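You operate a simulated robot arm through the tools that you are given. There is no shell and no other tool. Be economical: measure what you need, move in short steps, check, and stop when the job is done.

Carry out the task below with a simulated robot arm. There is one attempt and no reset: what you move stays moved.

## Task
Push the right cabinet door shut. Take the blue cup on the low end of the desk and put it away on the top of the brown cabinet. Push the right bench drawer shut. Open the narrow desk drawer, put the steel measure from the long bench top in the inside of the narrow desk drawer and shut the drawer again. Take the pebble from the shelf under the cleaning table and put it on the middle shelf of the bag shelves. Fetch the green cup and stand it on the white card on the drum bench top. Take the white tub from the drum bench top and put it on the pad on the drum bench top. Do these in any order. Set down upright: blue cup, green cup.

The check looks at the end state, three seconds after you hand in, the way a careful person would. Anything else that was tipped, shoved, dropped, spilled or broken makes it a failure.

## Robot
A 7-joint arm with a two-finger parallel gripper on a trunk, on a base that drives. Base frame: it is fixed to the floor where the robot stands at the start and does not move with it; the origin is under the middle of the robot, x ahead of it, y to its left, z up. Lengths are in m, angles in rad, forces in N, time in s.
With the tool pointing down near the work surface it reaches from about 0.24 to 0.7 m from the robot's upright axis, wherever it stands. Its first joint turns from -2.897 to 2.897 rad. Places, roughly: blue cup (6x6x8 cm) [0.7, -3.7, 0.8]; green cup (6x6x8 cm) [-2.7, 4.2, 0.8]; inside of the narrow desk drawer [0.4, -3, 0.6]; middle shelf of the bag shelves [-2.3, -2.3, 0.6]; narrow desk drawer [0.4, -3, 0.6]; pad [-3, 4.25, 0.75]; pebble (3x3x3 cm) [-2.9, -0.9, 0.4]; right bench drawer [0.6, -5.2, 0.7]; right cabinet door [0.5, -0.1, 0.3]; steel measure [1, -5.25, 1]; top of the brown cabinet [0.8, -0.5, 0.7]; white card [-3.25, 4, 0.75]; white tub (16x13x12 cm) [-2.4, 4.2, 0.9]. Payload 1.57 kg.
The TCP is the grasp point between the finger pads, 0.03 m short of the fingertips. In the tool frame z runs along the fingers and y along their closing line. The gripper opens to 0.08 m. The fingers are 0.017 m wide and 0.012 m thick; the gripper's body (0.04 by 0.082 m) begins 0.08 m behind the TCP.
Orientation is that of the tool frame in the base frame, as a unit quaternion [w, x, y, z]. With the fingers straight down and closing along the base's y, the tool's x points along the base's -x, its y along +y and its z along -z.

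## Interface
- The arm moves only by the tool step_arm. Its argument "moves" is a list of rows, each a list of 3 entries, a list of its own where there are three numbers: the finger opening in m, from 0 to 0.08, then the shift along the base's x, y, z in m, then the turn, a rotation vector about the base's x, y, z in rad. In form: [[gripper, [x, y, z], [wx, wy, wz]], ...]. A call has 1 to 20 rows; each row shifts and turns the commanded pose from where the row before left it. Each row takes 0.2 s and may step no farther than 0.05 m and 0.15 rad from the row before; otherwise, or with a gripper value out of range, the whole call is refused. A pose out of reach is approached as far as the arm can. The call stops where the force on the tool passes 40 N (or 10 N more than at its start, if that is more) or the arm is blocked; 0.2 s more then pass. The fingers move at their own pace (about 0.072 m/s each) and stop on an object; they squeeze with about 43 N. The grip force told is the motor's: it shows also when the fingers shut on nothing. Time passes only in rows, and 0.2 s behind the last, so rows that do not move let the fingers close. It gives the time, the measured TCP pose, the force on the tool (base axes), the opening and the grip force at its end, in the units of the frame above (readings bear some noise), with the torque about the TCP (base axes, N m) and any sound that the robot's microphone picked up.
- Cameras (640 x 400 px; columns grow to the right, rows downward): "scene" is now at [-0.0068, 0.1108, 1.2086]; the picture's right is [-0.37, -0.93, 0.00], its down [-0.66, 0.27, -0.70] and it looks along [0.65, -0.26, -0.71] (base axes); focal length 239 px, centre (320, 200). "wrist" rides on the gripper at [0.072, -0.007, -0.122] in the tool frame; the picture's right is [0.09, 1.00, 0.00], its down [-0.84, 0.08, -0.54] and it looks along [-0.54, 0.05, 0.84] (tool axes); focal length 238 px, centre (320, 200). There is no depth. A picture from a camera that has moved, and an enlarged one, comes with that camera's place and axes in the base frame and with its lens.
- get_image(camera): a new picture of that camera. The clock stands still meanwhile.
- raise_lower(by): slides the trunk up (or, below 0, down) by that many m; the arm and the scene camera ride with it, the base frame stays. It gives what a move gives, with no picture.
- base_move(legs): drives the robot by 1 to 6 legs, each [ahead, left, turn to the left] in m, m and rad, along the robot's own axes; the way and the turn of a leg run together, so that a leg with both is an arc; at most 1.5 m and 3.142 rad a leg. The arm and the cameras ride along, it lands a little off, and it stops where it bumps. It gives what a move gives.
- turn_head(pan, tilt): turns the head with the scene camera to pan (to the left, within 1.501 rad either way) and tilt (down, from -0.506 to 1.204), counted from straight ahead of the robot. It gives what a move gives.
- enlarge(camera, box): a new picture of the part [left, top, right, bottom] of that camera's present view, enlarged. The clock stands still meanwhile.
- finish_job(): hands the job in; it is judged then, once.

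Work in short steps. Places have to be worked out from the pictures, the camera data and where the tool is seen: move nearer, look again, correct. Check each grasp and each placing, and mend what went wrong. You have 207 turns and 184 pictures in all, those below and enlarged ones among them. Open the gripper and draw the arm clear of the work before you hand the job in, unless the task says otherwise; then end with one line.

The tools are called after "Request:" by a JSON object that holds its "method" and its "body". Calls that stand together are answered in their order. step_arm: Moves the arm, as the interface text tells. Its arguments: {"type":"object","properties":{"moves":{"type":"array","items":{"type":"array"}}},"required":["moves"]} The other tools are called the same way: raise_lower (by) slides the trunk up or down; base_move (legs) drives the base; turn_head (pan, tilt) turns the head that bears the scene camera; get_image (camera) takes a picture; enlarge (camera, box) takes an enlarged picture of a part of a camera's view; finish_job () hands the job in.

At the start:

```text
time_s: 0.0
position: [0.4804, -0.0206, 0.991]
tool_rot: [0.0, -0.001, 1.0, 0.0]
contact_force: [0.0, 0.2, -0.3]
wrist_torque: [-0.01, 0.03, -0.03]
opening: 0.0799
grasp_force: 0.1
trunk travel left (down, up): [-0.025, 0.455]
robot x, y, heading: [0.0015, 0.0006, -0.001]
head pan, tilt: [-0.384, 0.792]
```

scene: 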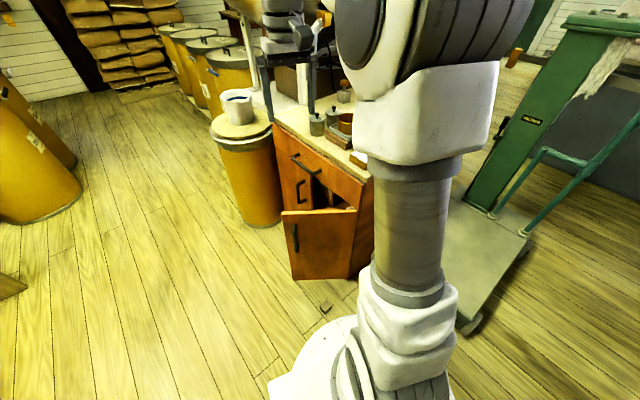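
wrist: 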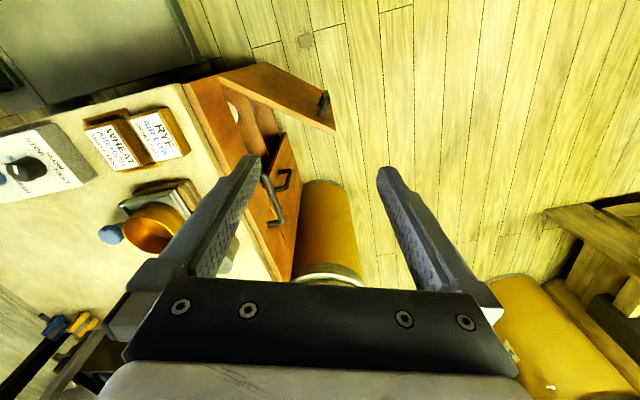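

I'll look around first: turn the head to see the cabinet and the door clearly.

Request:
{"method": "turn_head", "body": {"pan": -0.6, "tilt": 0.6}}

Request:
{"method": "get_image", "body": {"camera": "scene"}}

Request:
{"method": "turn_head", "body": {"pan": -1.4, "tilt": 0.4}}

Request:
{"method": "get_image", "body": {"camera": "scene"}}

Request:
{"method": "turn_head", "body": {"pan": 1.2, "tilt": 0.4}}

Request:
{"method": "get_image", "body": {"camera": "scene"}}

```text
time_s: 0.7
position: [0.4805, -0.0204, 0.9899]
tool_rot: [0.0, 0.0, 1.0, 0.0]
contact_force: [0.3, 0.7, 0.3]
wrist_torque: [0.0, 0.02, 0.0]
opening: 0.08
grasp_force: 0.0
trunk travel left (down, up): [-0.025, 0.455]
robot x, y, heading: [0.0026, -0.0014, 0.006]
head pan, tilt: [-0.6, 0.6]
```

```text
181 pictures are left
camera scene: at [-0.009, 0.0912, 1.2248], right [-0.56, -0.83, 0.0], down [-0.47, 0.32, -0.82], along [0.68, -0.47, -0.57], focal length 239 px, centre (320, 200)
```

scene: 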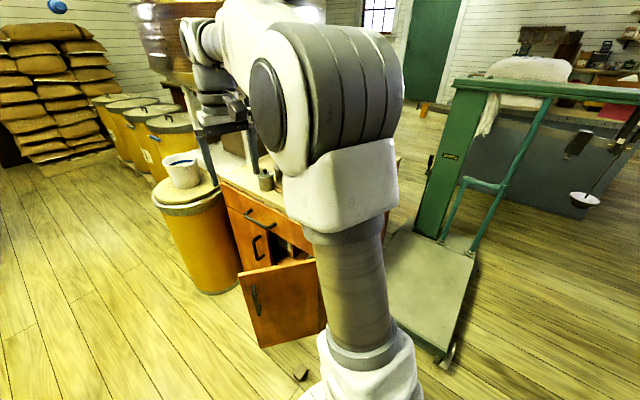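

```text
time_s: 1.9
position: [0.481, -0.0209, 0.9907]
tool_rot: [-0.001, 0.001, 1.0, 0.0]
contact_force: [0.5, -1.0, 0.1]
wrist_torque: [0.03, 0.01, -0.03]
opening: 0.0802
grasp_force: 0.0
trunk travel left (down, up): [-0.025, 0.455]
robot x, y, heading: [0.0036, 0.0007, 0.0]
head pan, tilt: [-1.4, 0.4]
```

```text
180 pictures are left
camera scene: at [-0.0661, 0.0498, 1.2431], right [-0.99, -0.17, 0.0], down [-0.07, 0.38, -0.92], along [0.16, -0.91, -0.39], focal length 239 px, centre (320, 200)
```

scene: 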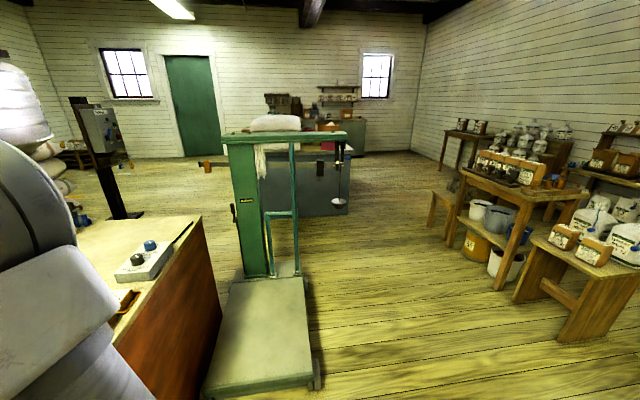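

```text
time_s: 4.2
position: [0.4808, -0.0203, 0.9895]
tool_rot: [0.0, 0.0, 1.0, 0.0]
contact_force: [0.4, 0.4, 0.3]
wrist_torque: [0.05, -0.06, -0.05]
opening: 0.0799
grasp_force: 0.2
trunk travel left (down, up): [-0.025, 0.455]
robot x, y, heading: [0.0008, -0.001, 0.007]
head pan, tilt: [1.201, 0.4]
```

```text
179 pictures are left
camera scene: at [-0.0484, 0.2274, 1.2431], right [0.93, -0.36, 0.0], down [-0.14, -0.36, -0.92], along [0.33, 0.86, -0.39], focal length 239 px, centre (320, 200)
```

scene: 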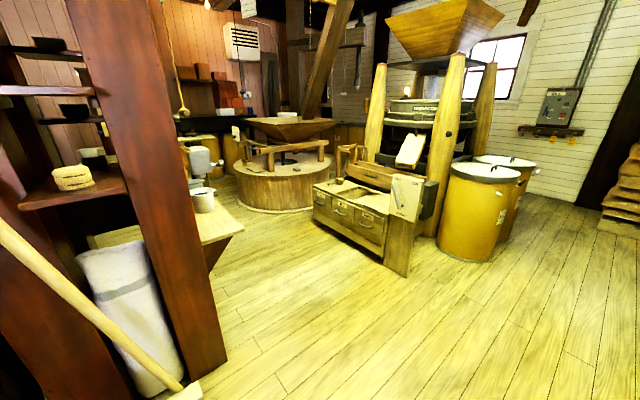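

The open door runs from a hinge near (0.45,-0.25) to a free edge near (0.54,0.02), z 0.1-0.57. I'll shift left a bit and face it for a square push.

Request:
{"method": "base_move", "body": {"legs": [[0.08, 0.35, 0], [0, 0, -0.8]]}}

Request:
{"method": "turn_head", "body": {"pan": 0.0, "tilt": 0.9}}

Request:
{"method": "get_image", "body": {"camera": "scene"}}

Request:
{"method": "get_image", "body": {"camera": "wrist"}}

```text
time_s: 10.2
position: [0.3989, -0.0091, 0.9901]
tool_rot: [0.0, 0.39, 0.921, 0.0]
contact_force: [-0.5, -0.5, 0.2]
wrist_torque: [-0.01, -0.01, 0.01]
opening: 0.0804
grasp_force: 0.1
trunk travel left (down, up): [-0.025, 0.455]
robot x, y, heading: [0.0804, 0.3514, -0.808]
head pan, tilt: [1.201, 0.4]
```

```text
time_s: 11.6
position: [0.401, -0.009, 0.9914]
tool_rot: [0.0, 0.39, 0.921, 0.0]
contact_force: [-0.9, -0.7, 0.5]
wrist_torque: [-0.01, 0.02, -0.04]
opening: 0.0798
grasp_force: 0.1
trunk travel left (down, up): [-0.025, 0.455]
robot x, y, heading: [0.0863, 0.3533, -0.803]
head pan, tilt: [0.0, 0.901]
```

```text
178 pictures are left
camera scene: at [0.176, 0.4524, 1.2001], right [-0.72, -0.69, 0.0], down [-0.54, 0.56, -0.62], along [0.43, -0.45, -0.78], focal length 239 px, centre (320, 200)
```

scene: 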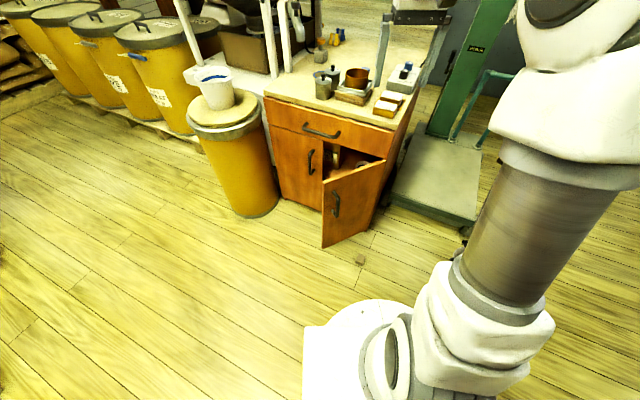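

```text
177 pictures are left
camera wrist: at [0.3448, 0.037, 1.1124], right [0.65, 0.76, 0.0], down [0.64, -0.55, 0.54], along [0.41, -0.35, -0.84], focal length 238 px, centre (320, 200)
```

wrist: 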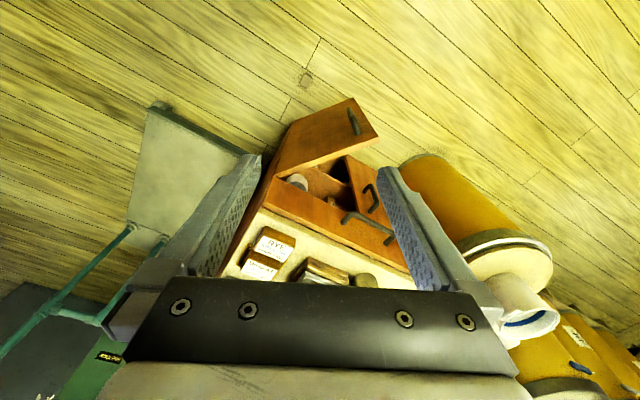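

Door free edge is at about (0.56,0.035), top z≈0.59, hinge (0.46,-0.21). I close the fingers, tilt the tool forward and come down to a standoff before the door's outer face.

Request:
{"method": "step_arm", "body": {"moves": [[0, [0, 0.012, -0.04], [-0.108, -0.105, 0]], [0, [0, 0.012, -0.04], [-0.108, -0.105, 0]], [0, [0, 0.012, -0.04], [-0.108, -0.105, 0]], [0, [0, 0.012, -0.04], [-0.108, -0.105, 0]], [0, [0, 0.012, -0.04], [-0.108, -0.105, 0]], [0, [0.01, 0, -0.045], [0, 0, 0]], [0, [0.01, 0, -0.045], [0, 0, 0]], [0, [0.01, 0, -0.045], [0, 0, 0]], [0, [0.01, 0, -0.045], [0, 0, 0]], [0, [0.01, 0, -0.035], [0, 0, 0]]]}}

Request:
{"method": "get_image", "body": {"camera": "wrist"}}

Request:
{"method": "get_image", "body": {"camera": "scene"}}

```text
time_s: 13.3
position: [0.4957, 0.1357, 0.8274]
tool_rot: [0.468, 0.286, 0.835, -0.036]
contact_force: [0.7, 0.3, 0.6]
wrist_torque: [0.01, 0.01, -0.02]
opening: 0.0001
grasp_force: 21.2
out of reach, approached as far as the arm can: row 5, 6
trunk travel left (down, up): [-0.025, 0.455]
robot x, y, heading: [0.08, 0.3528, -0.804]
head pan, tilt: [0.0, 0.901]
stopped in row 8: the arm was blocked; the commanded pose is now the measured one
```

```text
176 pictures are left
camera wrist: at [0.3717, 0.201, 0.8357], right [0.47, 0.87, 0.13], down [-0.04, -0.13, 0.99], along [0.88, -0.48, -0.03], focal length 238 px, centre (320, 200)
```

wrist: 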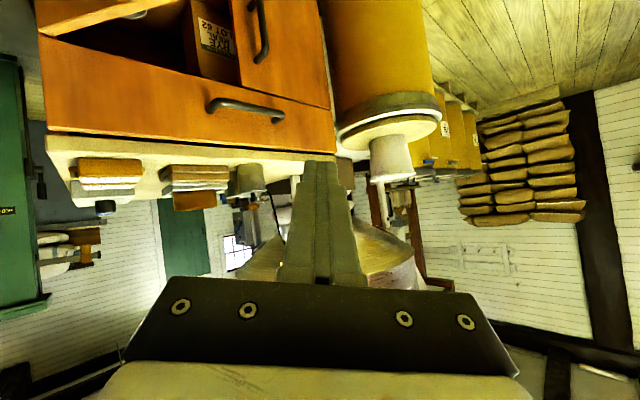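

```text
175 pictures are left
camera scene: at [0.1843, 0.465, 1.1977], right [-0.57, -0.82, 0.0], down [-0.66, 0.45, -0.6], along [0.49, -0.34, -0.8], focal length 239 px, centre (320, 200)
```

scene: 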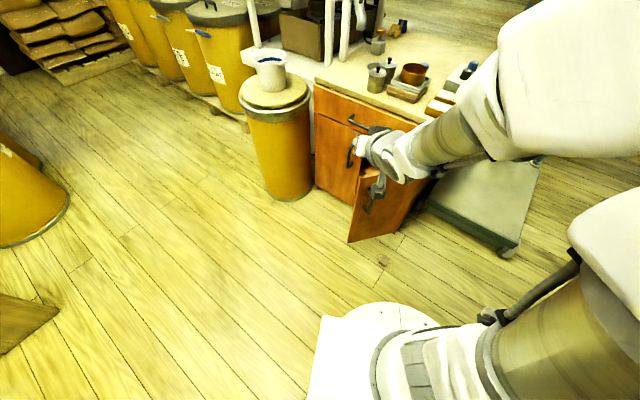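

The tilt ran the arm into a joint limit (too close in). I check whether the base or head has been turned with a null row and a fresh picture.

Request:
{"method": "step_arm", "body": {"moves": [[0, [0, 0, 0.02], [0, 0, 0]], [0, [0, 0, 0.03], [0, 0, 0]]]}}

Request:
{"method": "get_image", "body": {"camera": "scene"}}

```text
time_s: 13.9
position: [0.4941, 0.1301, 0.8658]
tool_rot: [0.458, 0.296, 0.838, -0.032]
contact_force: [1.0, 2.4, 0.5]
wrist_torque: [-0.12, -0.01, -0.17]
opening: 0.0
grasp_force: 21.2
trunk travel left (down, up): [-0.025, 0.455]
robot x, y, heading: [0.0818, 0.3519, -0.803]
head pan, tilt: [0.0, 0.901]
```

```text
174 pictures are left
camera scene: at [0.1802, 0.4606, 1.1969], right [-0.63, -0.77, 0.0], down [-0.63, 0.51, -0.59], along [0.45, -0.37, -0.81], focal length 239 px, centre (320, 200)
```

scene: 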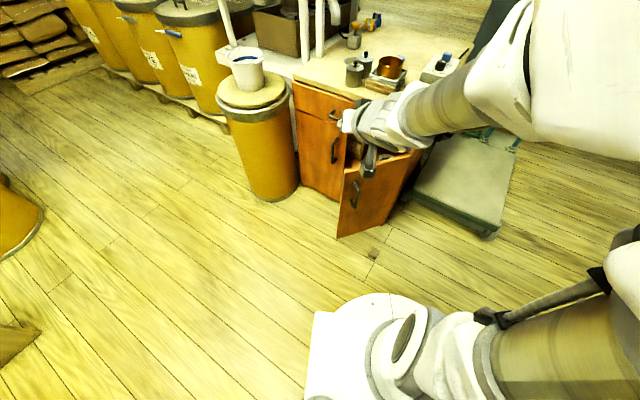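

The head only wobbled from the arm's jerk. I go up and restore the straight-down orientation.

Request:
{"method": "step_arm", "body": {"moves": [[0, [0, 0, 0.02], [0.062, 0.121, -0.016]], [0, [0, -0.01, 0.02], [0.062, 0.121, -0.016]], [0, [0, -0.01, 0.02], [0.062, 0.121, -0.016]], [0, [0, -0.01, 0.02], [0.062, 0.121, -0.016]], [0, [0, -0.01, 0.02], [0.062, 0.121, -0.016]], [0, [0, -0.01, 0.02], [0.062, 0.121, -0.016]], [0, [0, -0.01, 0.0], [0.06, 0.124, -0.016]], [0, [0, 0, 0], [0, 0, 0]]]}}

Request:
{"method": "get_image", "body": {"camera": "scene"}}

```text
time_s: 15.7
position: [0.49, 0.0723, 0.9729]
tool_rot: [0.105, 0.363, 0.926, 0.02]
contact_force: [-1.1, 0.2, -0.4]
wrist_torque: [0.03, -0.02, -0.01]
opening: 0.0
grasp_force: 21.1
out of reach, approached as far as the arm can: row 1, 2, 5
trunk travel left (down, up): [-0.025, 0.455]
robot x, y, heading: [0.0804, 0.3505, -0.802]
head pan, tilt: [0.0, 0.901]
```

```text
173 pictures are left
camera scene: at [0.176, 0.4524, 1.2001], right [-0.72, -0.7, 0.0], down [-0.55, 0.56, -0.62], along [0.43, -0.44, -0.78], focal length 239 px, centre (320, 200)
```

scene: 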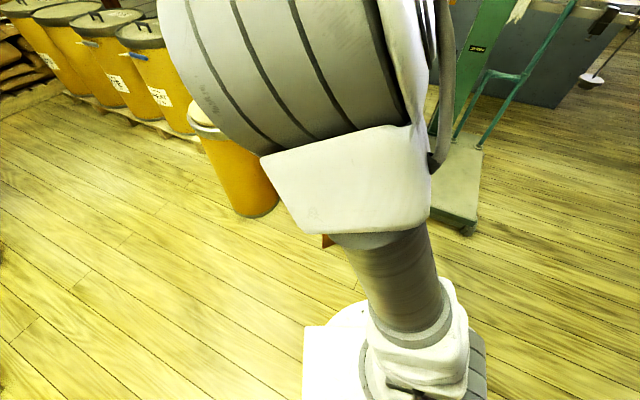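

Still slightly tilted; I finish correcting it and descend vertically to about z 0.56 on the outer side of the door.

Request:
{"method": "step_arm", "body": {"moves": [[0, [-0.02, -0.01, 0], [0.0225, 0.105, -0.027]], [0, [-0.02, -0.01, 0], [0.0225, 0.105, -0.027]], [0, [0, 0, 0], [0, 0, 0]]]}}

Request:
{"method": "step_arm", "body": {"moves": [[0, [0, 0, -0.04], [0, 0, 0]], [0, [0, 0, -0.04], [0, 0, 0]], [0, [0, 0, -0.04], [0, 0, 0]], [0, [0, 0, -0.04], [0, 0, 0]], [0, [0, 0, -0.04], [0, 0, 0]], [0, [0, 0, -0.04], [0, 0, 0]], [0, [0, 0, -0.04], [0, 0, 0]], [0, [0, 0, -0.04], [0, 0, 0]], [0, [0, 0, -0.04], [0, 0, 0]], [0, [0, 0, -0.04], [0, 0, 0]], [0, [0, 0, 0], [0, 0, 0]]]}}

Request:
{"method": "get_image", "body": {"camera": "wrist"}}

```text
time_s: 16.5
position: [0.4487, 0.0535, 0.9715]
tool_rot: [-0.002, 0.39, 0.921, -0.001]
contact_force: [-0.4, 0.1, 0.2]
wrist_torque: [0.04, 0.02, -0.02]
opening: 0.0
grasp_force: 21.5
trunk travel left (down, up): [-0.025, 0.455]
robot x, y, heading: [0.0812, 0.3542, -0.8]
head pan, tilt: [0.0, 0.901]
```

```text
time_s: 18.9
position: [0.4505, 0.0544, 0.5709]
tool_rot: [-0.001, 0.389, 0.921, -0.002]
contact_force: [0.1, 0.1, 0.2]
wrist_torque: [-0.02, -0.04, -0.01]
opening: 0.0
grasp_force: 21.5
trunk travel left (down, up): [-0.025, 0.455]
robot x, y, heading: [0.0813, 0.3525, -0.806]
head pan, tilt: [0.0, 0.901]
```

```text
172 pictures are left
camera wrist: at [0.3955, 0.1007, 0.6928], right [0.65, 0.76, 0.0], down [0.64, -0.55, 0.54], along [0.41, -0.35, -0.84], focal length 238 px, centre (320, 200)
```

wrist: 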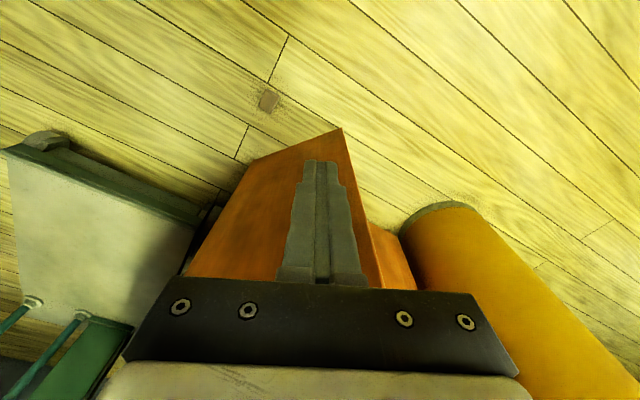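

The finger stands clear outside the door face. Now I sweep it along an arc, pushing the door toward the cabinet.

Request:
{"method": "step_arm", "body": {"moves": [[0, [0.025, -0.025, -0.01], [0, 0, 0]], [0, [0.025, -0.024, 0], [0, 0, 0]], [0, [0.024, -0.024, 0], [0, 0, 0]], [0, [0.019, -0.014, 0], [0, 0, 0]], [0, [0.019, -0.014, 0], [0, 0, 0]], [0, [0.012, -0.022, 0], [0, 0, 0]], [0, [0.011, -0.023, 0], [0, 0, 0]], [0, [0.007, -0.016, 0], [0, 0, 0]], [0, [0.006, -0.016, 0], [0, 0, 0]], [0, [0.011, -0.02, 0], [0, 0, 0]]]}}

Request:
{"method": "get_image", "body": {"camera": "wrist"}}

Request:
{"method": "get_image", "body": {"camera": "scene"}}

```text
time_s: 21.1
position: [0.5993, -0.1284, 0.5647]
tool_rot: [0.0, 0.391, 0.921, -0.001]
contact_force: [-0.3, -0.2, 0.2]
wrist_torque: [-0.01, 0.01, -0.01]
opening: 0.0
grasp_force: 20.9
out of reach, approached as far as the arm can: row 10
trunk travel left (down, up): [-0.025, 0.455]
robot x, y, heading: [0.0809, 0.3491, -0.802]
head pan, tilt: [0.0, 0.901]
```

```text
171 pictures are left
camera wrist: at [0.5451, -0.0816, 0.686], right [0.65, 0.76, 0.0], down [0.64, -0.55, 0.54], along [0.41, -0.36, -0.84], focal length 238 px, centre (320, 200)
```

wrist: 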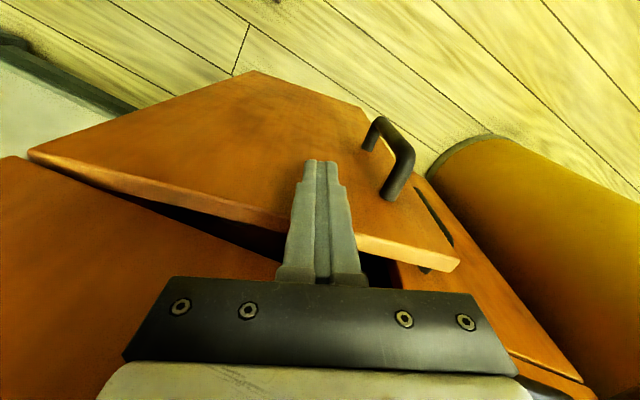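

```text
170 pictures are left
camera scene: at [0.176, 0.4524, 1.2001], right [-0.72, -0.69, 0.0], down [-0.54, 0.56, -0.62], along [0.43, -0.45, -0.78], focal length 239 px, centre (320, 200)
```

scene: 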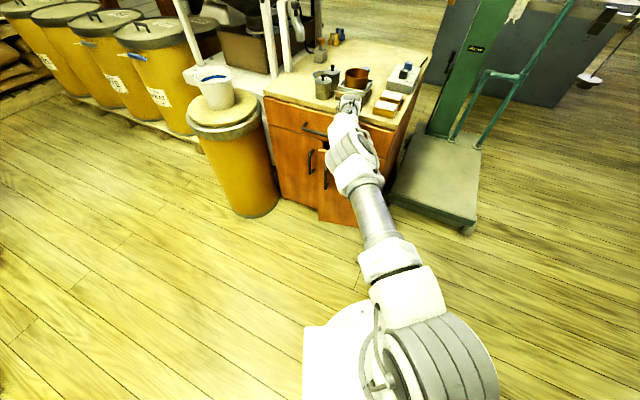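

Nearly shut, but the arm is at full reach. I back the arm off a little, drive 0.12 m ahead and finish the push.

Request:
{"method": "step_arm", "body": {"moves": [[0, [-0.03, 0.04, 0], [0, 0, 0]], [0, [-0.03, 0.04, 0], [0, 0, 0]], [0, [-0.03, 0.03, 0], [0, 0, 0]]]}}

Request:
{"method": "base_move", "body": {"legs": [[0.11, 0, 0]]}}

```text
time_s: 21.9
position: [0.5087, -0.0169, 0.5645]
tool_rot: [0.0, 0.389, 0.921, -0.001]
contact_force: [-0.7, -0.3, 0.5]
wrist_torque: [-0.03, 0.02, 0.02]
opening: 0.0
grasp_force: 20.8
trunk travel left (down, up): [-0.025, 0.455]
robot x, y, heading: [0.0806, 0.354, -0.804]
head pan, tilt: [0.0, 0.901]
```

```text
time_s: 23.3
position: [0.5843, -0.0967, 0.5641]
tool_rot: [0.0, 0.39, 0.921, -0.002]
contact_force: [-1.5, 0.1, 0.2]
wrist_torque: [0.03, -0.06, -0.01]
opening: 0.0001
grasp_force: 21.0
trunk travel left (down, up): [-0.025, 0.455]
robot x, y, heading: [0.1529, 0.2739, -0.804]
head pan, tilt: [0.0, 0.901]
```

Now push on along the cabinet's normal (0.34,-0.94) in small steps.

Request:
{"method": "step_arm", "body": {"moves": [[0, [0.008, -0.015, 0], [0, 0, 0]], [0, [0.006, -0.015, 0], [0, 0, 0]], [0, [0.005, -0.013, 0], [0, 0, 0]], [0, [0.004, -0.01, 0], [0, 0, 0]], [0, [0.004, -0.01, 0], [0, 0, 0]], [0, [0.003, -0.008, 0], [0, 0, 0]], [0, [0.003, -0.008, 0], [0, 0, 0]], [0, [0.003, -0.008, 0], [0, 0, 0]]]}}

Request:
{"method": "get_image", "body": {"camera": "wrist"}}

Request:
{"method": "get_image", "body": {"camera": "scene"}}

```text
time_s: 24.3
position: [0.6056, -0.1417, 0.5636]
tool_rot: [-0.006, 0.39, 0.921, 0.002]
contact_force: [-10.6, 16.2, 10.6]
wrist_torque: [-2.4, -1.42, -0.13]
opening: 0.0001
grasp_force: 21.5
trunk travel left (down, up): [-0.025, 0.455]
robot x, y, heading: [0.1561, 0.2782, -0.801]
head pan, tilt: [0.0, 0.901]
stopped in row 5: the force on the tool passed its limit at 62 N (the readings are from after the stop); the commanded pose is now the measured one
```

```text
169 pictures are left
camera wrist: at [0.5504, -0.0967, 0.6864], right [0.65, 0.76, 0.0], down [0.64, -0.55, 0.53], along [0.4, -0.34, -0.85], focal length 238 px, centre (320, 200)
```

wrist: 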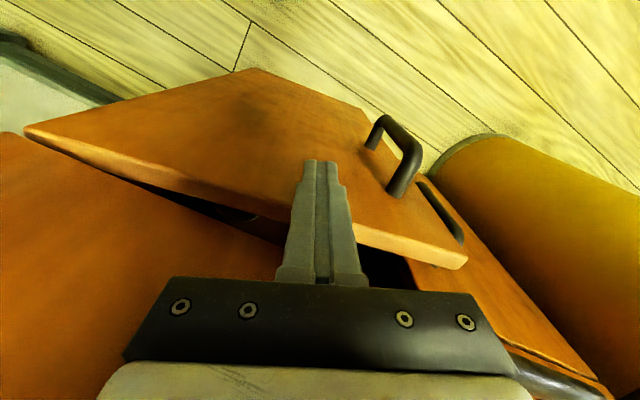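

```text
168 pictures are left
camera scene: at [0.2498, 0.3764, 1.2003], right [-0.72, -0.7, 0.0], down [-0.54, 0.56, -0.62], along [0.43, -0.45, -0.78], focal length 239 px, centre (320, 200)
```

scene: 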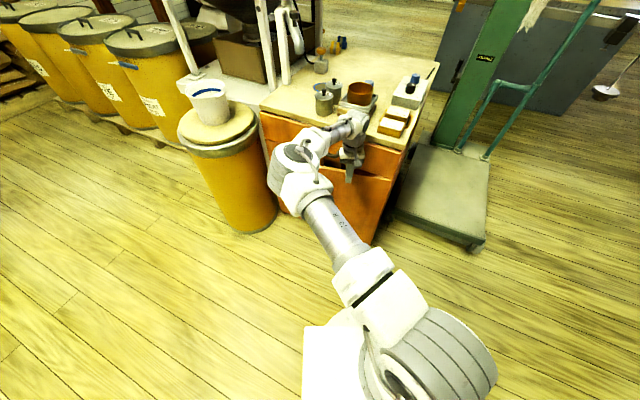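

The gripper body is meeting the drawer front/handle. I back off, yaw to face the cabinet squarely and tilt the fingers forward ~0.5 rad so only the tips push.

Request:
{"method": "step_arm", "body": {"moves": [[0, [-0.01, 0.03, 0], [0, 0, 0]], [0, [-0.01, 0.03, 0], [0, 0, 0]], [0, [0, 0, 0], [0, 0, -0.14]], [0, [0, 0, 0], [0, 0, -0.14]], [0, [0, 0, 0], [0, 0, -0.14]], [0, [0, 0, 0], [-0.12, -0.043, 0]], [0, [0, 0, 0], [-0.12, -0.043, 0]], [0, [0, 0, 0], [-0.12, -0.043, 0]], [0, [0, 0, 0], [-0.12, -0.043, 0]]]}}

Request:
{"method": "get_image", "body": {"camera": "wrist"}}

```text
time_s: 26.3
position: [0.585, -0.0833, 0.562]
tool_rot: [0.201, 0.555, 0.794, -0.142]
contact_force: [-0.8, 0.2, -0.1]
wrist_torque: [0.02, -0.02, -0.02]
opening: 0.0001
grasp_force: 20.6
trunk travel left (down, up): [-0.025, 0.455]
robot x, y, heading: [0.1571, 0.2742, -0.802]
head pan, tilt: [0.0, 0.901]
```

```text
167 pictures are left
camera wrist: at [0.5371, 0.0277, 0.6349], right [0.91, 0.42, -0.05], down [0.24, -0.42, 0.88], along [0.35, -0.81, -0.48], focal length 238 px, centre (320, 200)
```

wrist: 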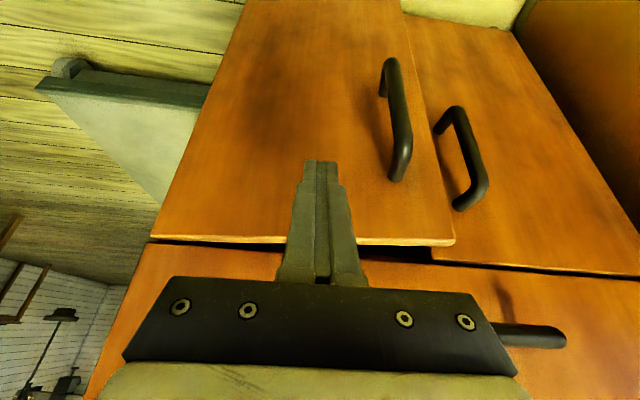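

Now squarely facing with tips leading. I shift away from the drawer handle and push along the normal.

Request:
{"method": "step_arm", "body": {"moves": [[0, [-0.028, -0.01, -0.01], [0, 0, 0]], [0, [0.008, -0.023, 0], [0, 0, 0]], [0, [0.005, -0.014, 0], [0, 0, 0]], [0, [0.004, -0.01, 0], [0, 0, 0]], [0, [0.004, -0.01, 0], [0, 0, 0]], [0, [0.003, -0.008, 0], [0, 0, 0]], [0, [0.003, -0.008, 0], [0, 0, 0]], [0, [0.003, -0.008, 0], [0, 0, 0]], [0, [0.003, -0.008, 0], [0, 0, 0]]]}}

Request:
{"method": "get_image", "body": {"camera": "wrist"}}

```text
time_s: 28.2
position: [0.5878, -0.1726, 0.5511]
tool_rot: [0.195, 0.556, 0.796, -0.138]
contact_force: [-3.1, 6.7, 4.3]
wrist_torque: [0.17, 0.11, 0.0]
opening: 0.0003
grasp_force: 21.7
trunk travel left (down, up): [-0.025, 0.455]
robot x, y, heading: [0.1568, 0.2711, -0.799]
head pan, tilt: [0.0, 0.901]
stopped in row 9: the force on the tool passed its limit at 52 N (the readings are from after the stop); the commanded pose is now the measured one
```

```text
166 pictures are left
camera wrist: at [0.5395, -0.062, 0.6242], right [0.91, 0.42, -0.05], down [0.24, -0.43, 0.87], along [0.35, -0.8, -0.49], focal length 238 px, centre (320, 200)
```

wrist: 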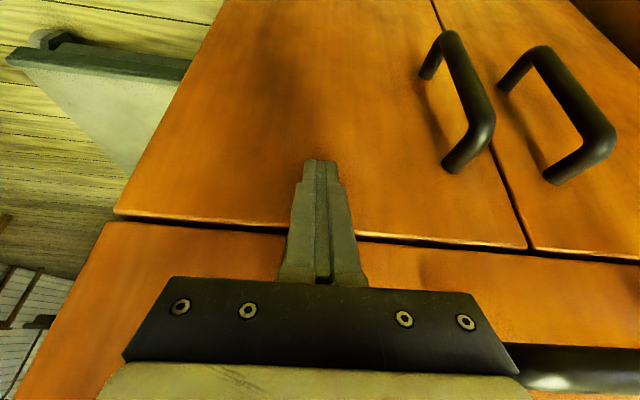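

Door is flush shut. I retract, undo the tilt and yaw, and rise.

Request:
{"method": "step_arm", "body": {"moves": [[0, [-0.015, 0.04, 0.0], [0, 0, 0]], [0, [-0.015, 0.04, 0.0], [0, 0, 0]], [0, [-0.015, 0.04, 0.0], [0.12, 0.043, 0]], [0, [0, 0, 0.03], [0.12, 0.043, 0]], [0, [0, 0, 0.04], [0.12, 0.043, 0]], [0, [0, 0, 0.04], [0.12, 0.043, 0]], [0, [0, 0, 0.04], [0, 0, 0.14]], [0, [0, 0, 0.04], [0, 0, 0.14]], [0, [0, 0, 0.04], [0, 0, 0.14]], [0.04, [0, 0, 0.045], [0, 0, 0]], [0.08, [0, 0, 0.045], [0, 0, 0]], [0.08, [0, 0, 0.045], [0, 0, 0]], [0.08, [0, 0, 0.03], [0, 0, 0]]]}}

Request:
{"method": "turn_head", "body": {"pan": -0.1, "tilt": 0.75}}

Request:
{"method": "get_image", "body": {"camera": "scene"}}

Request:
{"method": "get_image", "body": {"camera": "wrist"}}

```text
time_s: 31.0
position: [0.5427, -0.0528, 0.9453]
tool_rot: [-0.012, 0.389, 0.921, 0.006]
contact_force: [0.3, -0.5, 0.5]
wrist_torque: [0.0, 0.02, 0.03]
opening: 0.0799
grasp_force: 0.1
trunk travel left (down, up): [-0.025, 0.455]
robot x, y, heading: [0.1548, 0.273, -0.803]
head pan, tilt: [0.0, 0.901]
```

```text
time_s: 31.7
position: [0.5422, -0.0528, 0.9448]
tool_rot: [-0.012, 0.388, 0.922, 0.006]
contact_force: [-0.3, 0.2, -0.5]
wrist_torque: [-0.01, 0.0, -0.02]
opening: 0.08
grasp_force: 0.0
trunk travel left (down, up): [-0.025, 0.455]
robot x, y, heading: [0.1539, 0.2739, -0.804]
head pan, tilt: [-0.099, 0.75]
```

```text
165 pictures are left
camera scene: at [0.2496, 0.3647, 1.212], right [-0.78, -0.62, 0.0], down [-0.42, 0.53, -0.73], along [0.45, -0.57, -0.68], focal length 239 px, centre (320, 200)
```

scene: 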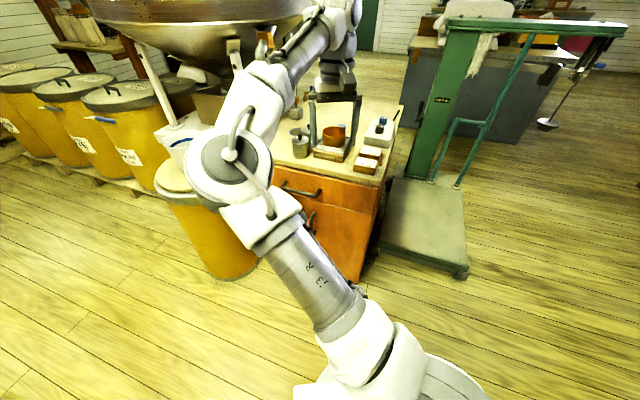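

```text
164 pictures are left
camera wrist: at [0.489, -0.0097, 1.0681], right [0.65, 0.76, 0.0], down [0.65, -0.56, 0.52], along [0.4, -0.33, -0.85], focal length 238 px, centre (320, 200)
```

wrist: 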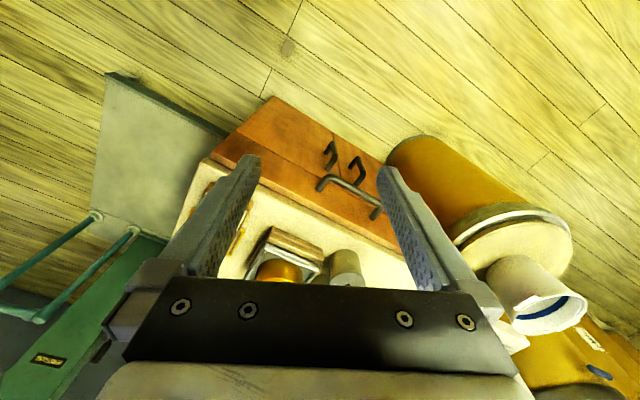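

Door shut; cabinet top has a free front-left spot about (0.87,-0.12). Next I drive to the corridor at x≈-0.4 toward the desk and look.

Request:
{"method": "base_move", "body": {"legs": [[-0.35, 0, 0], [0, 0, -0.77], [0, -0.32, 0], [1.4, 0, 0]]}}

Request:
{"method": "turn_head", "body": {"pan": 0.3, "tilt": 0.4}}

Request:
{"method": "get_image", "body": {"camera": "scene"}}

Request:
{"method": "turn_head", "body": {"pan": -0.8, "tilt": 0.4}}

Request:
{"method": "get_image", "body": {"camera": "scene"}}

```text
time_s: 38.5
position: [-0.1604, 0.016, 0.9438]
tool_rot: [-0.01, 0.705, 0.709, 0.01]
contact_force: [0.9, -0.4, -0.4]
wrist_torque: [-0.03, 0.02, 0.03]
opening: 0.08
grasp_force: 0.0
trunk travel left (down, up): [-0.025, 0.455]
robot x, y, heading: [-0.2128, 0.5196, -1.565]
head pan, tilt: [-0.099, 0.75]
stopped in leg 3: the robot was blocked; the commanded pose is now the measured one
```

```text
time_s: 39.4
position: [-0.1619, 0.0159, 0.9456]
tool_rot: [-0.009, 0.704, 0.71, 0.009]
contact_force: [0.3, -0.6, 0.1]
wrist_torque: [0.02, -0.02, 0.01]
opening: 0.08
grasp_force: 0.1
trunk travel left (down, up): [-0.025, 0.455]
robot x, y, heading: [-0.214, 0.5207, -1.562]
head pan, tilt: [0.3, 0.4]
```

```text
163 pictures are left
camera scene: at [-0.0483, 0.5135, 1.243], right [-0.95, -0.3, 0.0], down [-0.12, 0.37, -0.92], along [0.28, -0.88, -0.39], focal length 239 px, centre (320, 200)
```

scene: 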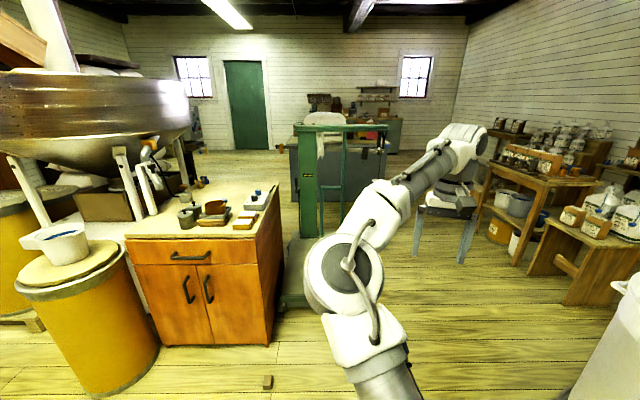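

```text
time_s: 40.7
position: [-0.1606, 0.0154, 0.9442]
tool_rot: [-0.009, 0.705, 0.709, 0.01]
contact_force: [-0.2, 0.4, -0.1]
wrist_torque: [0.0, 0.0, -0.02]
opening: 0.0801
grasp_force: 0.1
trunk travel left (down, up): [-0.025, 0.455]
robot x, y, heading: [-0.2145, 0.5209, -1.566]
head pan, tilt: [-0.799, 0.4]
```

```text
162 pictures are left
camera scene: at [-0.1421, 0.5369, 1.2431], right [-0.7, 0.71, 0.0], down [0.28, 0.27, -0.92], along [-0.66, -0.65, -0.39], focal length 239 px, centre (320, 200)
```

scene: 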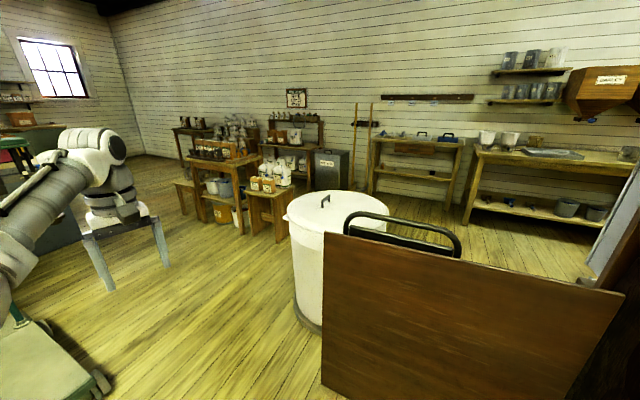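

Blocked on the right by the brown panel. I move a bit left and drive straight down the gap between the white bin and the scale.

Request:
{"method": "base_move", "body": {"legs": [[0, 0.04, 0], [0.75, 0, 0], [0, -0.1, 0], [0.75, 0, 0]]}}

Request:
{"method": "turn_head", "body": {"pan": 0.5, "tilt": 0.4}}

Request:
{"method": "get_image", "body": {"camera": "scene"}}

```text
time_s: 50.5
position: [-0.2297, -1.0961, 0.9456]
tool_rot: [-0.01, 0.704, 0.71, 0.011]
contact_force: [-0.3, -0.4, 0.3]
wrist_torque: [0.02, 0.01, -0.02]
opening: 0.0799
grasp_force: 0.0
trunk travel left (down, up): [-0.025, 0.455]
robot x, y, heading: [-0.2803, -0.5928, -1.561]
head pan, tilt: [-0.799, 0.4]
stopped in leg 4: the robot was blocked; the commanded pose is now the measured one
```

```text
time_s: 52.0
position: [-0.2298, -1.0963, 0.943]
tool_rot: [-0.009, 0.703, 0.711, 0.009]
contact_force: [0.5, 0.5, -0.1]
wrist_torque: [0.0, 0.0, -0.01]
opening: 0.0801
grasp_force: 0.1
trunk travel left (down, up): [-0.025, 0.455]
robot x, y, heading: [-0.2839, -0.5941, -1.568]
head pan, tilt: [0.499, 0.4]
```

```text
161 pictures are left
camera scene: at [-0.1, -0.5918, 1.2431], right [-0.88, -0.48, 0.0], down [-0.19, 0.34, -0.92], along [0.45, -0.81, -0.39], focal length 239 px, centre (320, 200)
```

scene: 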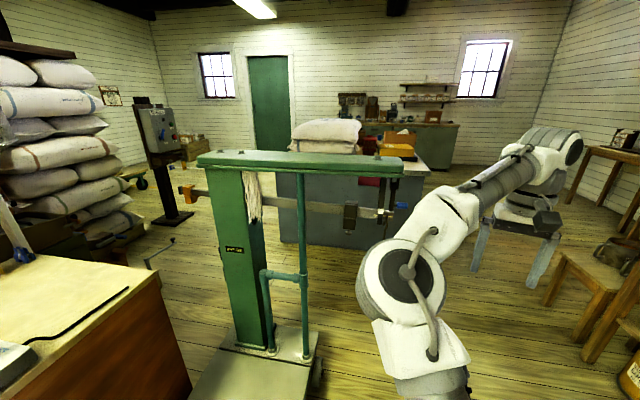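

Blocked again, I look down to see what blocks the base.

Request:
{"method": "turn_head", "body": {"pan": 0.2, "tilt": 1.1}}

Request:
{"method": "get_image", "body": {"camera": "scene"}}

Request:
{"method": "turn_head", "body": {"pan": -0.7, "tilt": 0.9}}

Request:
{"method": "get_image", "body": {"camera": "scene"}}

```text
time_s: 53.0
position: [-0.2301, -1.0959, 0.9449]
tool_rot: [-0.009, 0.704, 0.711, 0.01]
contact_force: [1.6, -1.2, 0.6]
wrist_torque: [-0.01, 0.0, 0.01]
opening: 0.0802
grasp_force: 0.1
trunk travel left (down, up): [-0.025, 0.455]
robot x, y, heading: [-0.2786, -0.5919, -1.566]
head pan, tilt: [0.201, 1.1]
```

```text
160 pictures are left
camera scene: at [-0.1318, -0.5725, 1.1863], right [-0.98, -0.21, 0.0], down [-0.18, 0.87, -0.45], along [0.09, -0.45, -0.89], focal length 239 px, centre (320, 200)
```

scene: 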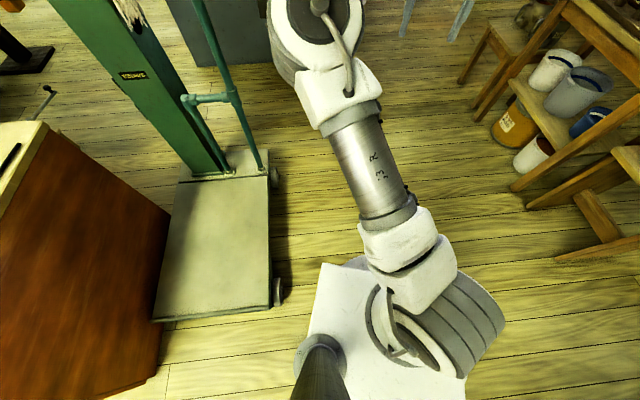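

```text
time_s: 54.2
position: [-0.2294, -1.096, 0.9464]
tool_rot: [-0.009, 0.704, 0.71, 0.01]
contact_force: [0.1, -0.1, 1.1]
wrist_torque: [0.04, 0.0, -0.02]
opening: 0.0802
grasp_force: 0.2
trunk travel left (down, up): [-0.025, 0.455]
robot x, y, heading: [-0.284, -0.5908, -1.57]
head pan, tilt: [-0.7, 0.901]
```

```text
159 pictures are left
camera scene: at [-0.193, -0.5687, 1.2001], right [-0.77, 0.64, 0.0], down [0.5, 0.6, -0.62], along [-0.4, -0.48, -0.78], focal length 239 px, centre (320, 200)
```

scene: 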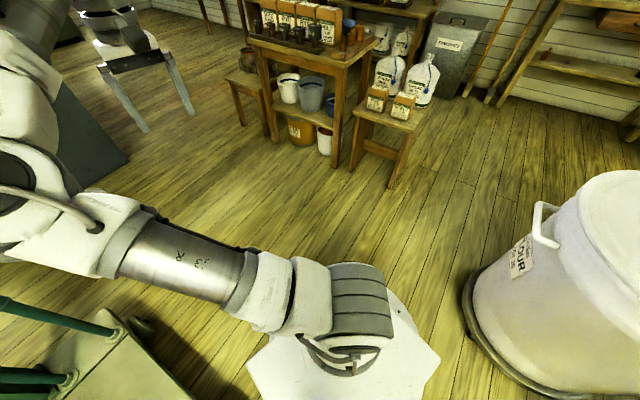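

The scale is close on the left with free floor on the right. I shift right 0.22 m and continue ahead.

Request:
{"method": "base_move", "body": {"legs": [[-0.05, 0, 0], [0, -0.2, 0], [1.0, 0, 0]]}}

Request:
{"method": "turn_head", "body": {"pan": 0.6, "tilt": 0.5}}

Request:
{"method": "get_image", "body": {"camera": "scene"}}

```text
time_s: 63.4
position: [-0.4132, -2.0443, 0.9433]
tool_rot: [-0.009, 0.7, 0.714, 0.01]
contact_force: [0.5, 0.0, 0.5]
wrist_torque: [0.0, 0.0, 0.0]
opening: 0.08
grasp_force: 0.0
trunk travel left (down, up): [-0.025, 0.455]
robot x, y, heading: [-0.4742, -1.5424, -1.559]
head pan, tilt: [-0.7, 0.901]
```

```text
time_s: 64.9
position: [-0.4131, -2.0443, 0.9443]
tool_rot: [-0.008, 0.7, 0.714, 0.01]
contact_force: [0.8, 0.3, 0.2]
wrist_torque: [0.0, 0.02, 0.02]
opening: 0.0798
grasp_force: 0.1
trunk travel left (down, up): [-0.025, 0.455]
robot x, y, heading: [-0.4717, -1.541, -1.555]
head pan, tilt: [0.6, 0.499]
```

```text
158 pictures are left
camera scene: at [-0.282, -1.5316, 1.2339], right [-0.82, -0.58, 0.0], down [-0.28, 0.39, -0.88], along [0.51, -0.72, -0.48], focal length 239 px, centre (320, 200)
```

scene: 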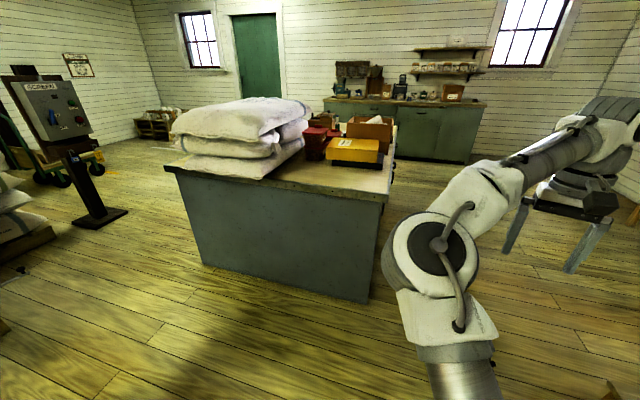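

The desk's near right corner is at about (0.06,-2.48). I drive on along x≈-0.65 to see its side and the low end.

Request:
{"method": "base_move", "body": {"legs": [[0, -0.2, 0], [1.4, 0, 0], [0, 0, 1.56]]}}

Request:
{"method": "turn_head", "body": {"pan": 0.0, "tilt": 0.5}}

Request:
{"method": "get_image", "body": {"camera": "scene"}}

Request:
{"method": "turn_head", "body": {"pan": -1.0, "tilt": 0.4}}

Request:
{"method": "get_image", "body": {"camera": "scene"}}

```text
time_s: 69.1
position: [-0.59, -2.1805, 0.9439]
tool_rot: [-0.01, 0.703, 0.711, 0.011]
contact_force: [-0.1, 0.5, 0.3]
wrist_torque: [-0.01, -0.01, 0.03]
opening: 0.0799
grasp_force: 0.1
trunk travel left (down, up): [-0.025, 0.455]
robot x, y, heading: [-0.6433, -1.6783, -1.56]
head pan, tilt: [0.6, 0.499]
stopped in leg 2: the robot was blocked; the commanded pose is now the measured one
```

```text
time_s: 70.1
position: [-0.5903, -2.1824, 0.9453]
tool_rot: [-0.009, 0.703, 0.711, 0.011]
contact_force: [-0.7, 0.5, 0.4]
wrist_torque: [0.01, -0.02, 0.02]
opening: 0.0802
grasp_force: 0.1
trunk travel left (down, up): [-0.025, 0.455]
robot x, y, heading: [-0.645, -1.6774, -1.558]
head pan, tilt: [0.0, 0.499]
```

```text
157 pictures are left
camera scene: at [-0.5071, -1.6868, 1.234], right [-1.0, -0.01, 0.0], down [-0.01, 0.48, -0.88], along [0.01, -0.88, -0.48], focal length 239 px, centre (320, 200)
```

scene: 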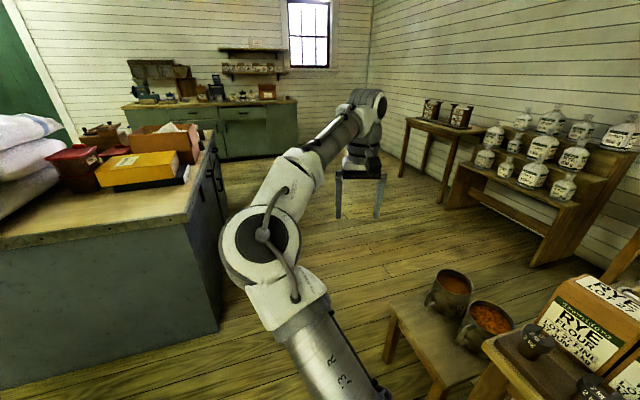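

```text
time_s: 71.3
position: [-0.5896, -2.1814, 0.9439]
tool_rot: [-0.009, 0.703, 0.711, 0.011]
contact_force: [0.3, -0.3, -0.7]
wrist_torque: [-0.01, 0.0, -0.01]
opening: 0.0802
grasp_force: 0.0
trunk travel left (down, up): [-0.025, 0.455]
robot x, y, heading: [-0.6458, -1.6725, -1.558]
head pan, tilt: [-1.0, 0.4]
```

```text
156 pictures are left
camera scene: at [-0.5855, -1.6467, 1.2431], right [-0.55, 0.84, 0.0], down [0.33, 0.21, -0.92], along [-0.77, -0.51, -0.39], focal length 239 px, centre (320, 200)
```

scene: 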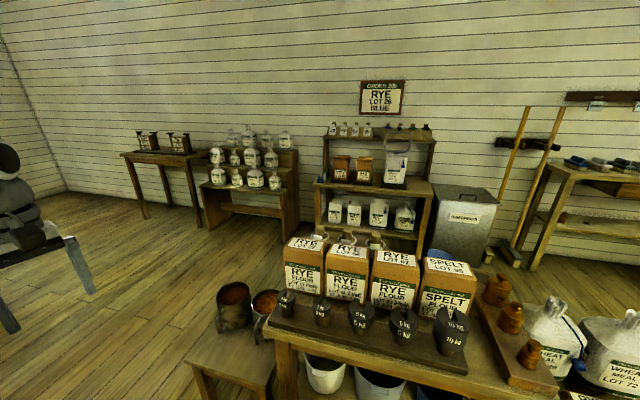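

The stool with pots blocked me on the right. I shift left and continue ahead between stool and desk, then turn to face the desk side.

Request:
{"method": "base_move", "body": {"legs": [[-0.05, 0, 0], [0, 0.2, 0], [1.4, 0, 0]]}}

Request:
{"method": "turn_head", "body": {"pan": 0.9, "tilt": 0.5}}

Request:
{"method": "get_image", "body": {"camera": "scene"}}

```text
time_s: 83.0
position: [-0.4072, -3.5288, 0.9451]
tool_rot: [-0.01, 0.712, 0.702, 0.01]
contact_force: [-0.6, -0.5, 0.4]
wrist_torque: [-0.07, 0.01, 0.05]
opening: 0.0801
grasp_force: 0.1
trunk travel left (down, up): [-0.025, 0.455]
robot x, y, heading: [-0.4528, -3.0241, -1.586]
head pan, tilt: [-1.0, 0.4]
```

```text
time_s: 84.8
position: [-0.4064, -3.5269, 0.9445]
tool_rot: [-0.009, 0.711, 0.703, 0.01]
contact_force: [-0.2, 0.4, 0.3]
wrist_torque: [0.01, -0.01, 0.04]
opening: 0.0801
grasp_force: 0.0
trunk travel left (down, up): [-0.025, 0.455]
robot x, y, heading: [-0.4496, -3.0213, -1.584]
head pan, tilt: [0.901, 0.499]
```

```text
155 pictures are left
camera scene: at [-0.2408, -3.0016, 1.234], right [-0.63, -0.77, 0.0], down [-0.37, 0.3, -0.88], along [0.68, -0.56, -0.48], focal length 239 px, centre (320, 200)
```

scene: 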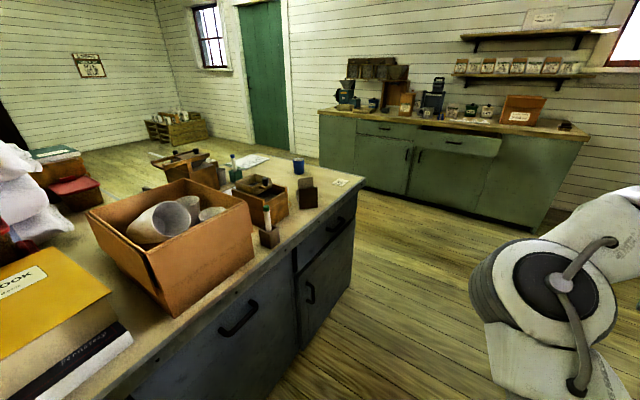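

Blue cup seen near (0.68,-3.63). I need a view of the desk's drawer faces: back away a bit and turn to face the desk.

Request:
{"method": "base_move", "body": {"legs": [[0, -0.25, 0], [0, 0, 1.87]]}}

Request:
{"method": "turn_head", "body": {"pan": 0.2, "tilt": 0.6}}

Request:
{"method": "get_image", "body": {"camera": "scene"}}

Request:
{"method": "turn_head", "body": {"pan": -0.6, "tilt": 0.6}}

Request:
{"method": "get_image", "body": {"camera": "scene"}}

```text
time_s: 93.2
position: [-0.2188, -2.8471, 0.9449]
tool_rot: [-0.015, -0.126, 0.992, -0.001]
contact_force: [0.1, 0.2, 1.1]
wrist_torque: [0.0, 0.0, 0.01]
opening: 0.0797
grasp_force: 0.1
trunk travel left (down, up): [-0.025, 0.455]
robot x, y, heading: [-0.6928, -3.0181, 0.251]
head pan, tilt: [0.901, 0.499]
```

```text
time_s: 94.3
position: [-0.2194, -2.8465, 0.9443]
tool_rot: [-0.015, -0.126, 0.992, 0.0]
contact_force: [0.5, 0.4, 0.1]
wrist_torque: [-0.04, -0.02, 0.01]
opening: 0.0801
grasp_force: 0.1
trunk travel left (down, up): [-0.025, 0.455]
robot x, y, heading: [-0.6967, -3.0187, 0.246]
head pan, tilt: [0.201, 0.6]
```

```text
154 pictures are left
camera scene: at [-0.7291, -2.8637, 1.2249], right [0.43, -0.9, 0.0], down [-0.51, -0.25, -0.83], along [0.74, 0.36, -0.56], focal length 239 px, centre (320, 200)
```

scene: 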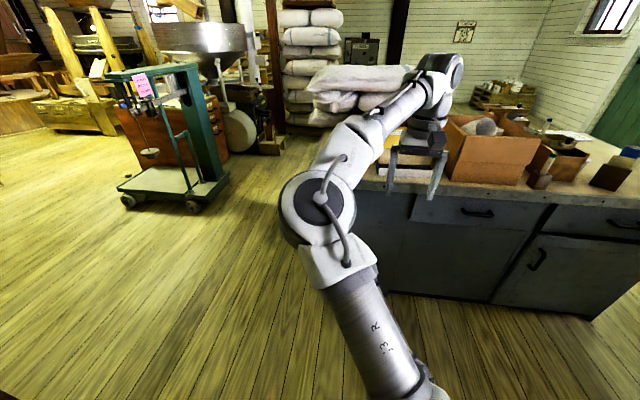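

```text
time_s: 95.4
position: [-0.2186, -2.8471, 0.9443]
tool_rot: [-0.014, -0.125, 0.992, -0.001]
contact_force: [-0.3, -0.2, 0.1]
wrist_torque: [-0.04, 0.0, 0.03]
opening: 0.0801
grasp_force: 0.1
trunk travel left (down, up): [-0.025, 0.455]
robot x, y, heading: [-0.6942, -3.0183, 0.244]
head pan, tilt: [-0.6, 0.6]
```

```text
153 pictures are left
camera scene: at [-0.7257, -2.9326, 1.2249], right [-0.34, -0.94, 0.0], down [-0.53, 0.19, -0.83], along [0.77, -0.28, -0.56], focal length 239 px, centre (320, 200)
```

scene: 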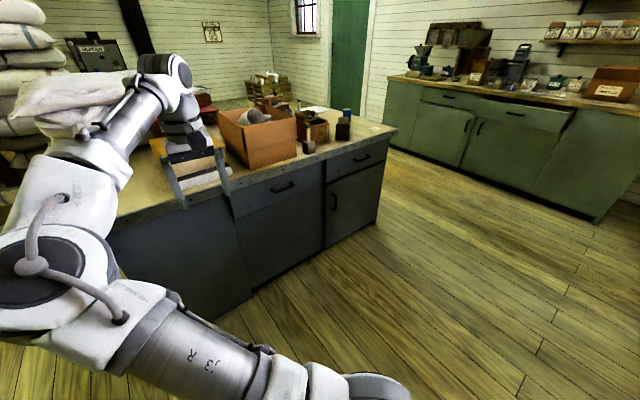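

Handles triangulate at (0.20,-3.09,0.66) and (0.39,-3.60,0.65). I enlarge to see the drawer outlines and decide which is the narrow one.

Request:
{"method": "enlarge", "body": {"camera": "scene", "box": [200, 80, 420, 290]}}

Request:
{"method": "turn_head", "body": {"pan": 0.1, "tilt": 0.5}}

Request:
{"method": "enlarge", "body": {"camera": "scene", "box": [320, 80, 640, 300]}}

```text
1.90 times, centred on (310, 185) of scene
camera zoom: at [-0.7257, -2.9326, 1.2249], right [-0.34, -0.94, 0.0], down [-0.53, 0.19, -0.83], along [0.77, -0.28, -0.56], focal length 456 px, centre (339, 229)
```

zoom: 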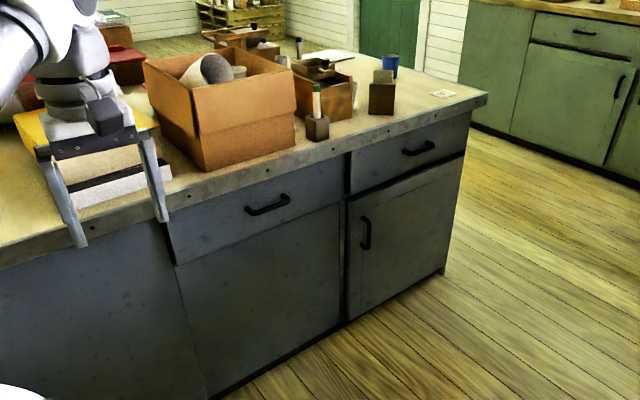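

```text
time_s: 96.5
position: [-0.2188, -2.8469, 0.9454]
tool_rot: [-0.014, -0.126, 0.992, -0.001]
contact_force: [-0.1, -0.1, -0.6]
wrist_torque: [0.03, -0.01, -0.04]
opening: 0.08
grasp_force: 0.1
trunk travel left (down, up): [-0.025, 0.455]
robot x, y, heading: [-0.6958, -3.0196, 0.247]
head pan, tilt: [0.099, 0.499]
```

```text
1.82 times, centred on (480, 190) of scene
camera zoom: at [-0.7231, -2.8712, 1.234], right [0.34, -0.94, 0.0], down [-0.45, -0.16, -0.88], along [0.83, 0.3, -0.48], focal length 435 px, centre (29, 218)
```

zoom: 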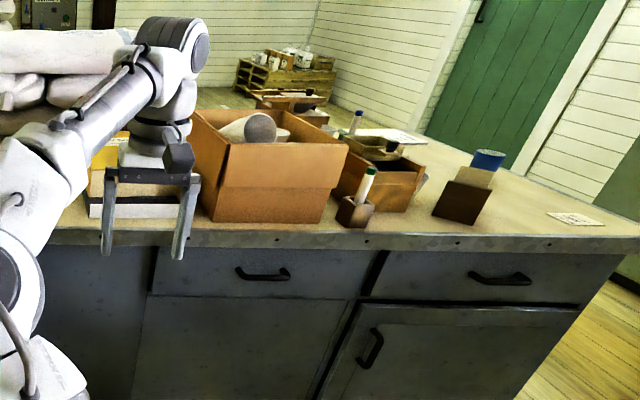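

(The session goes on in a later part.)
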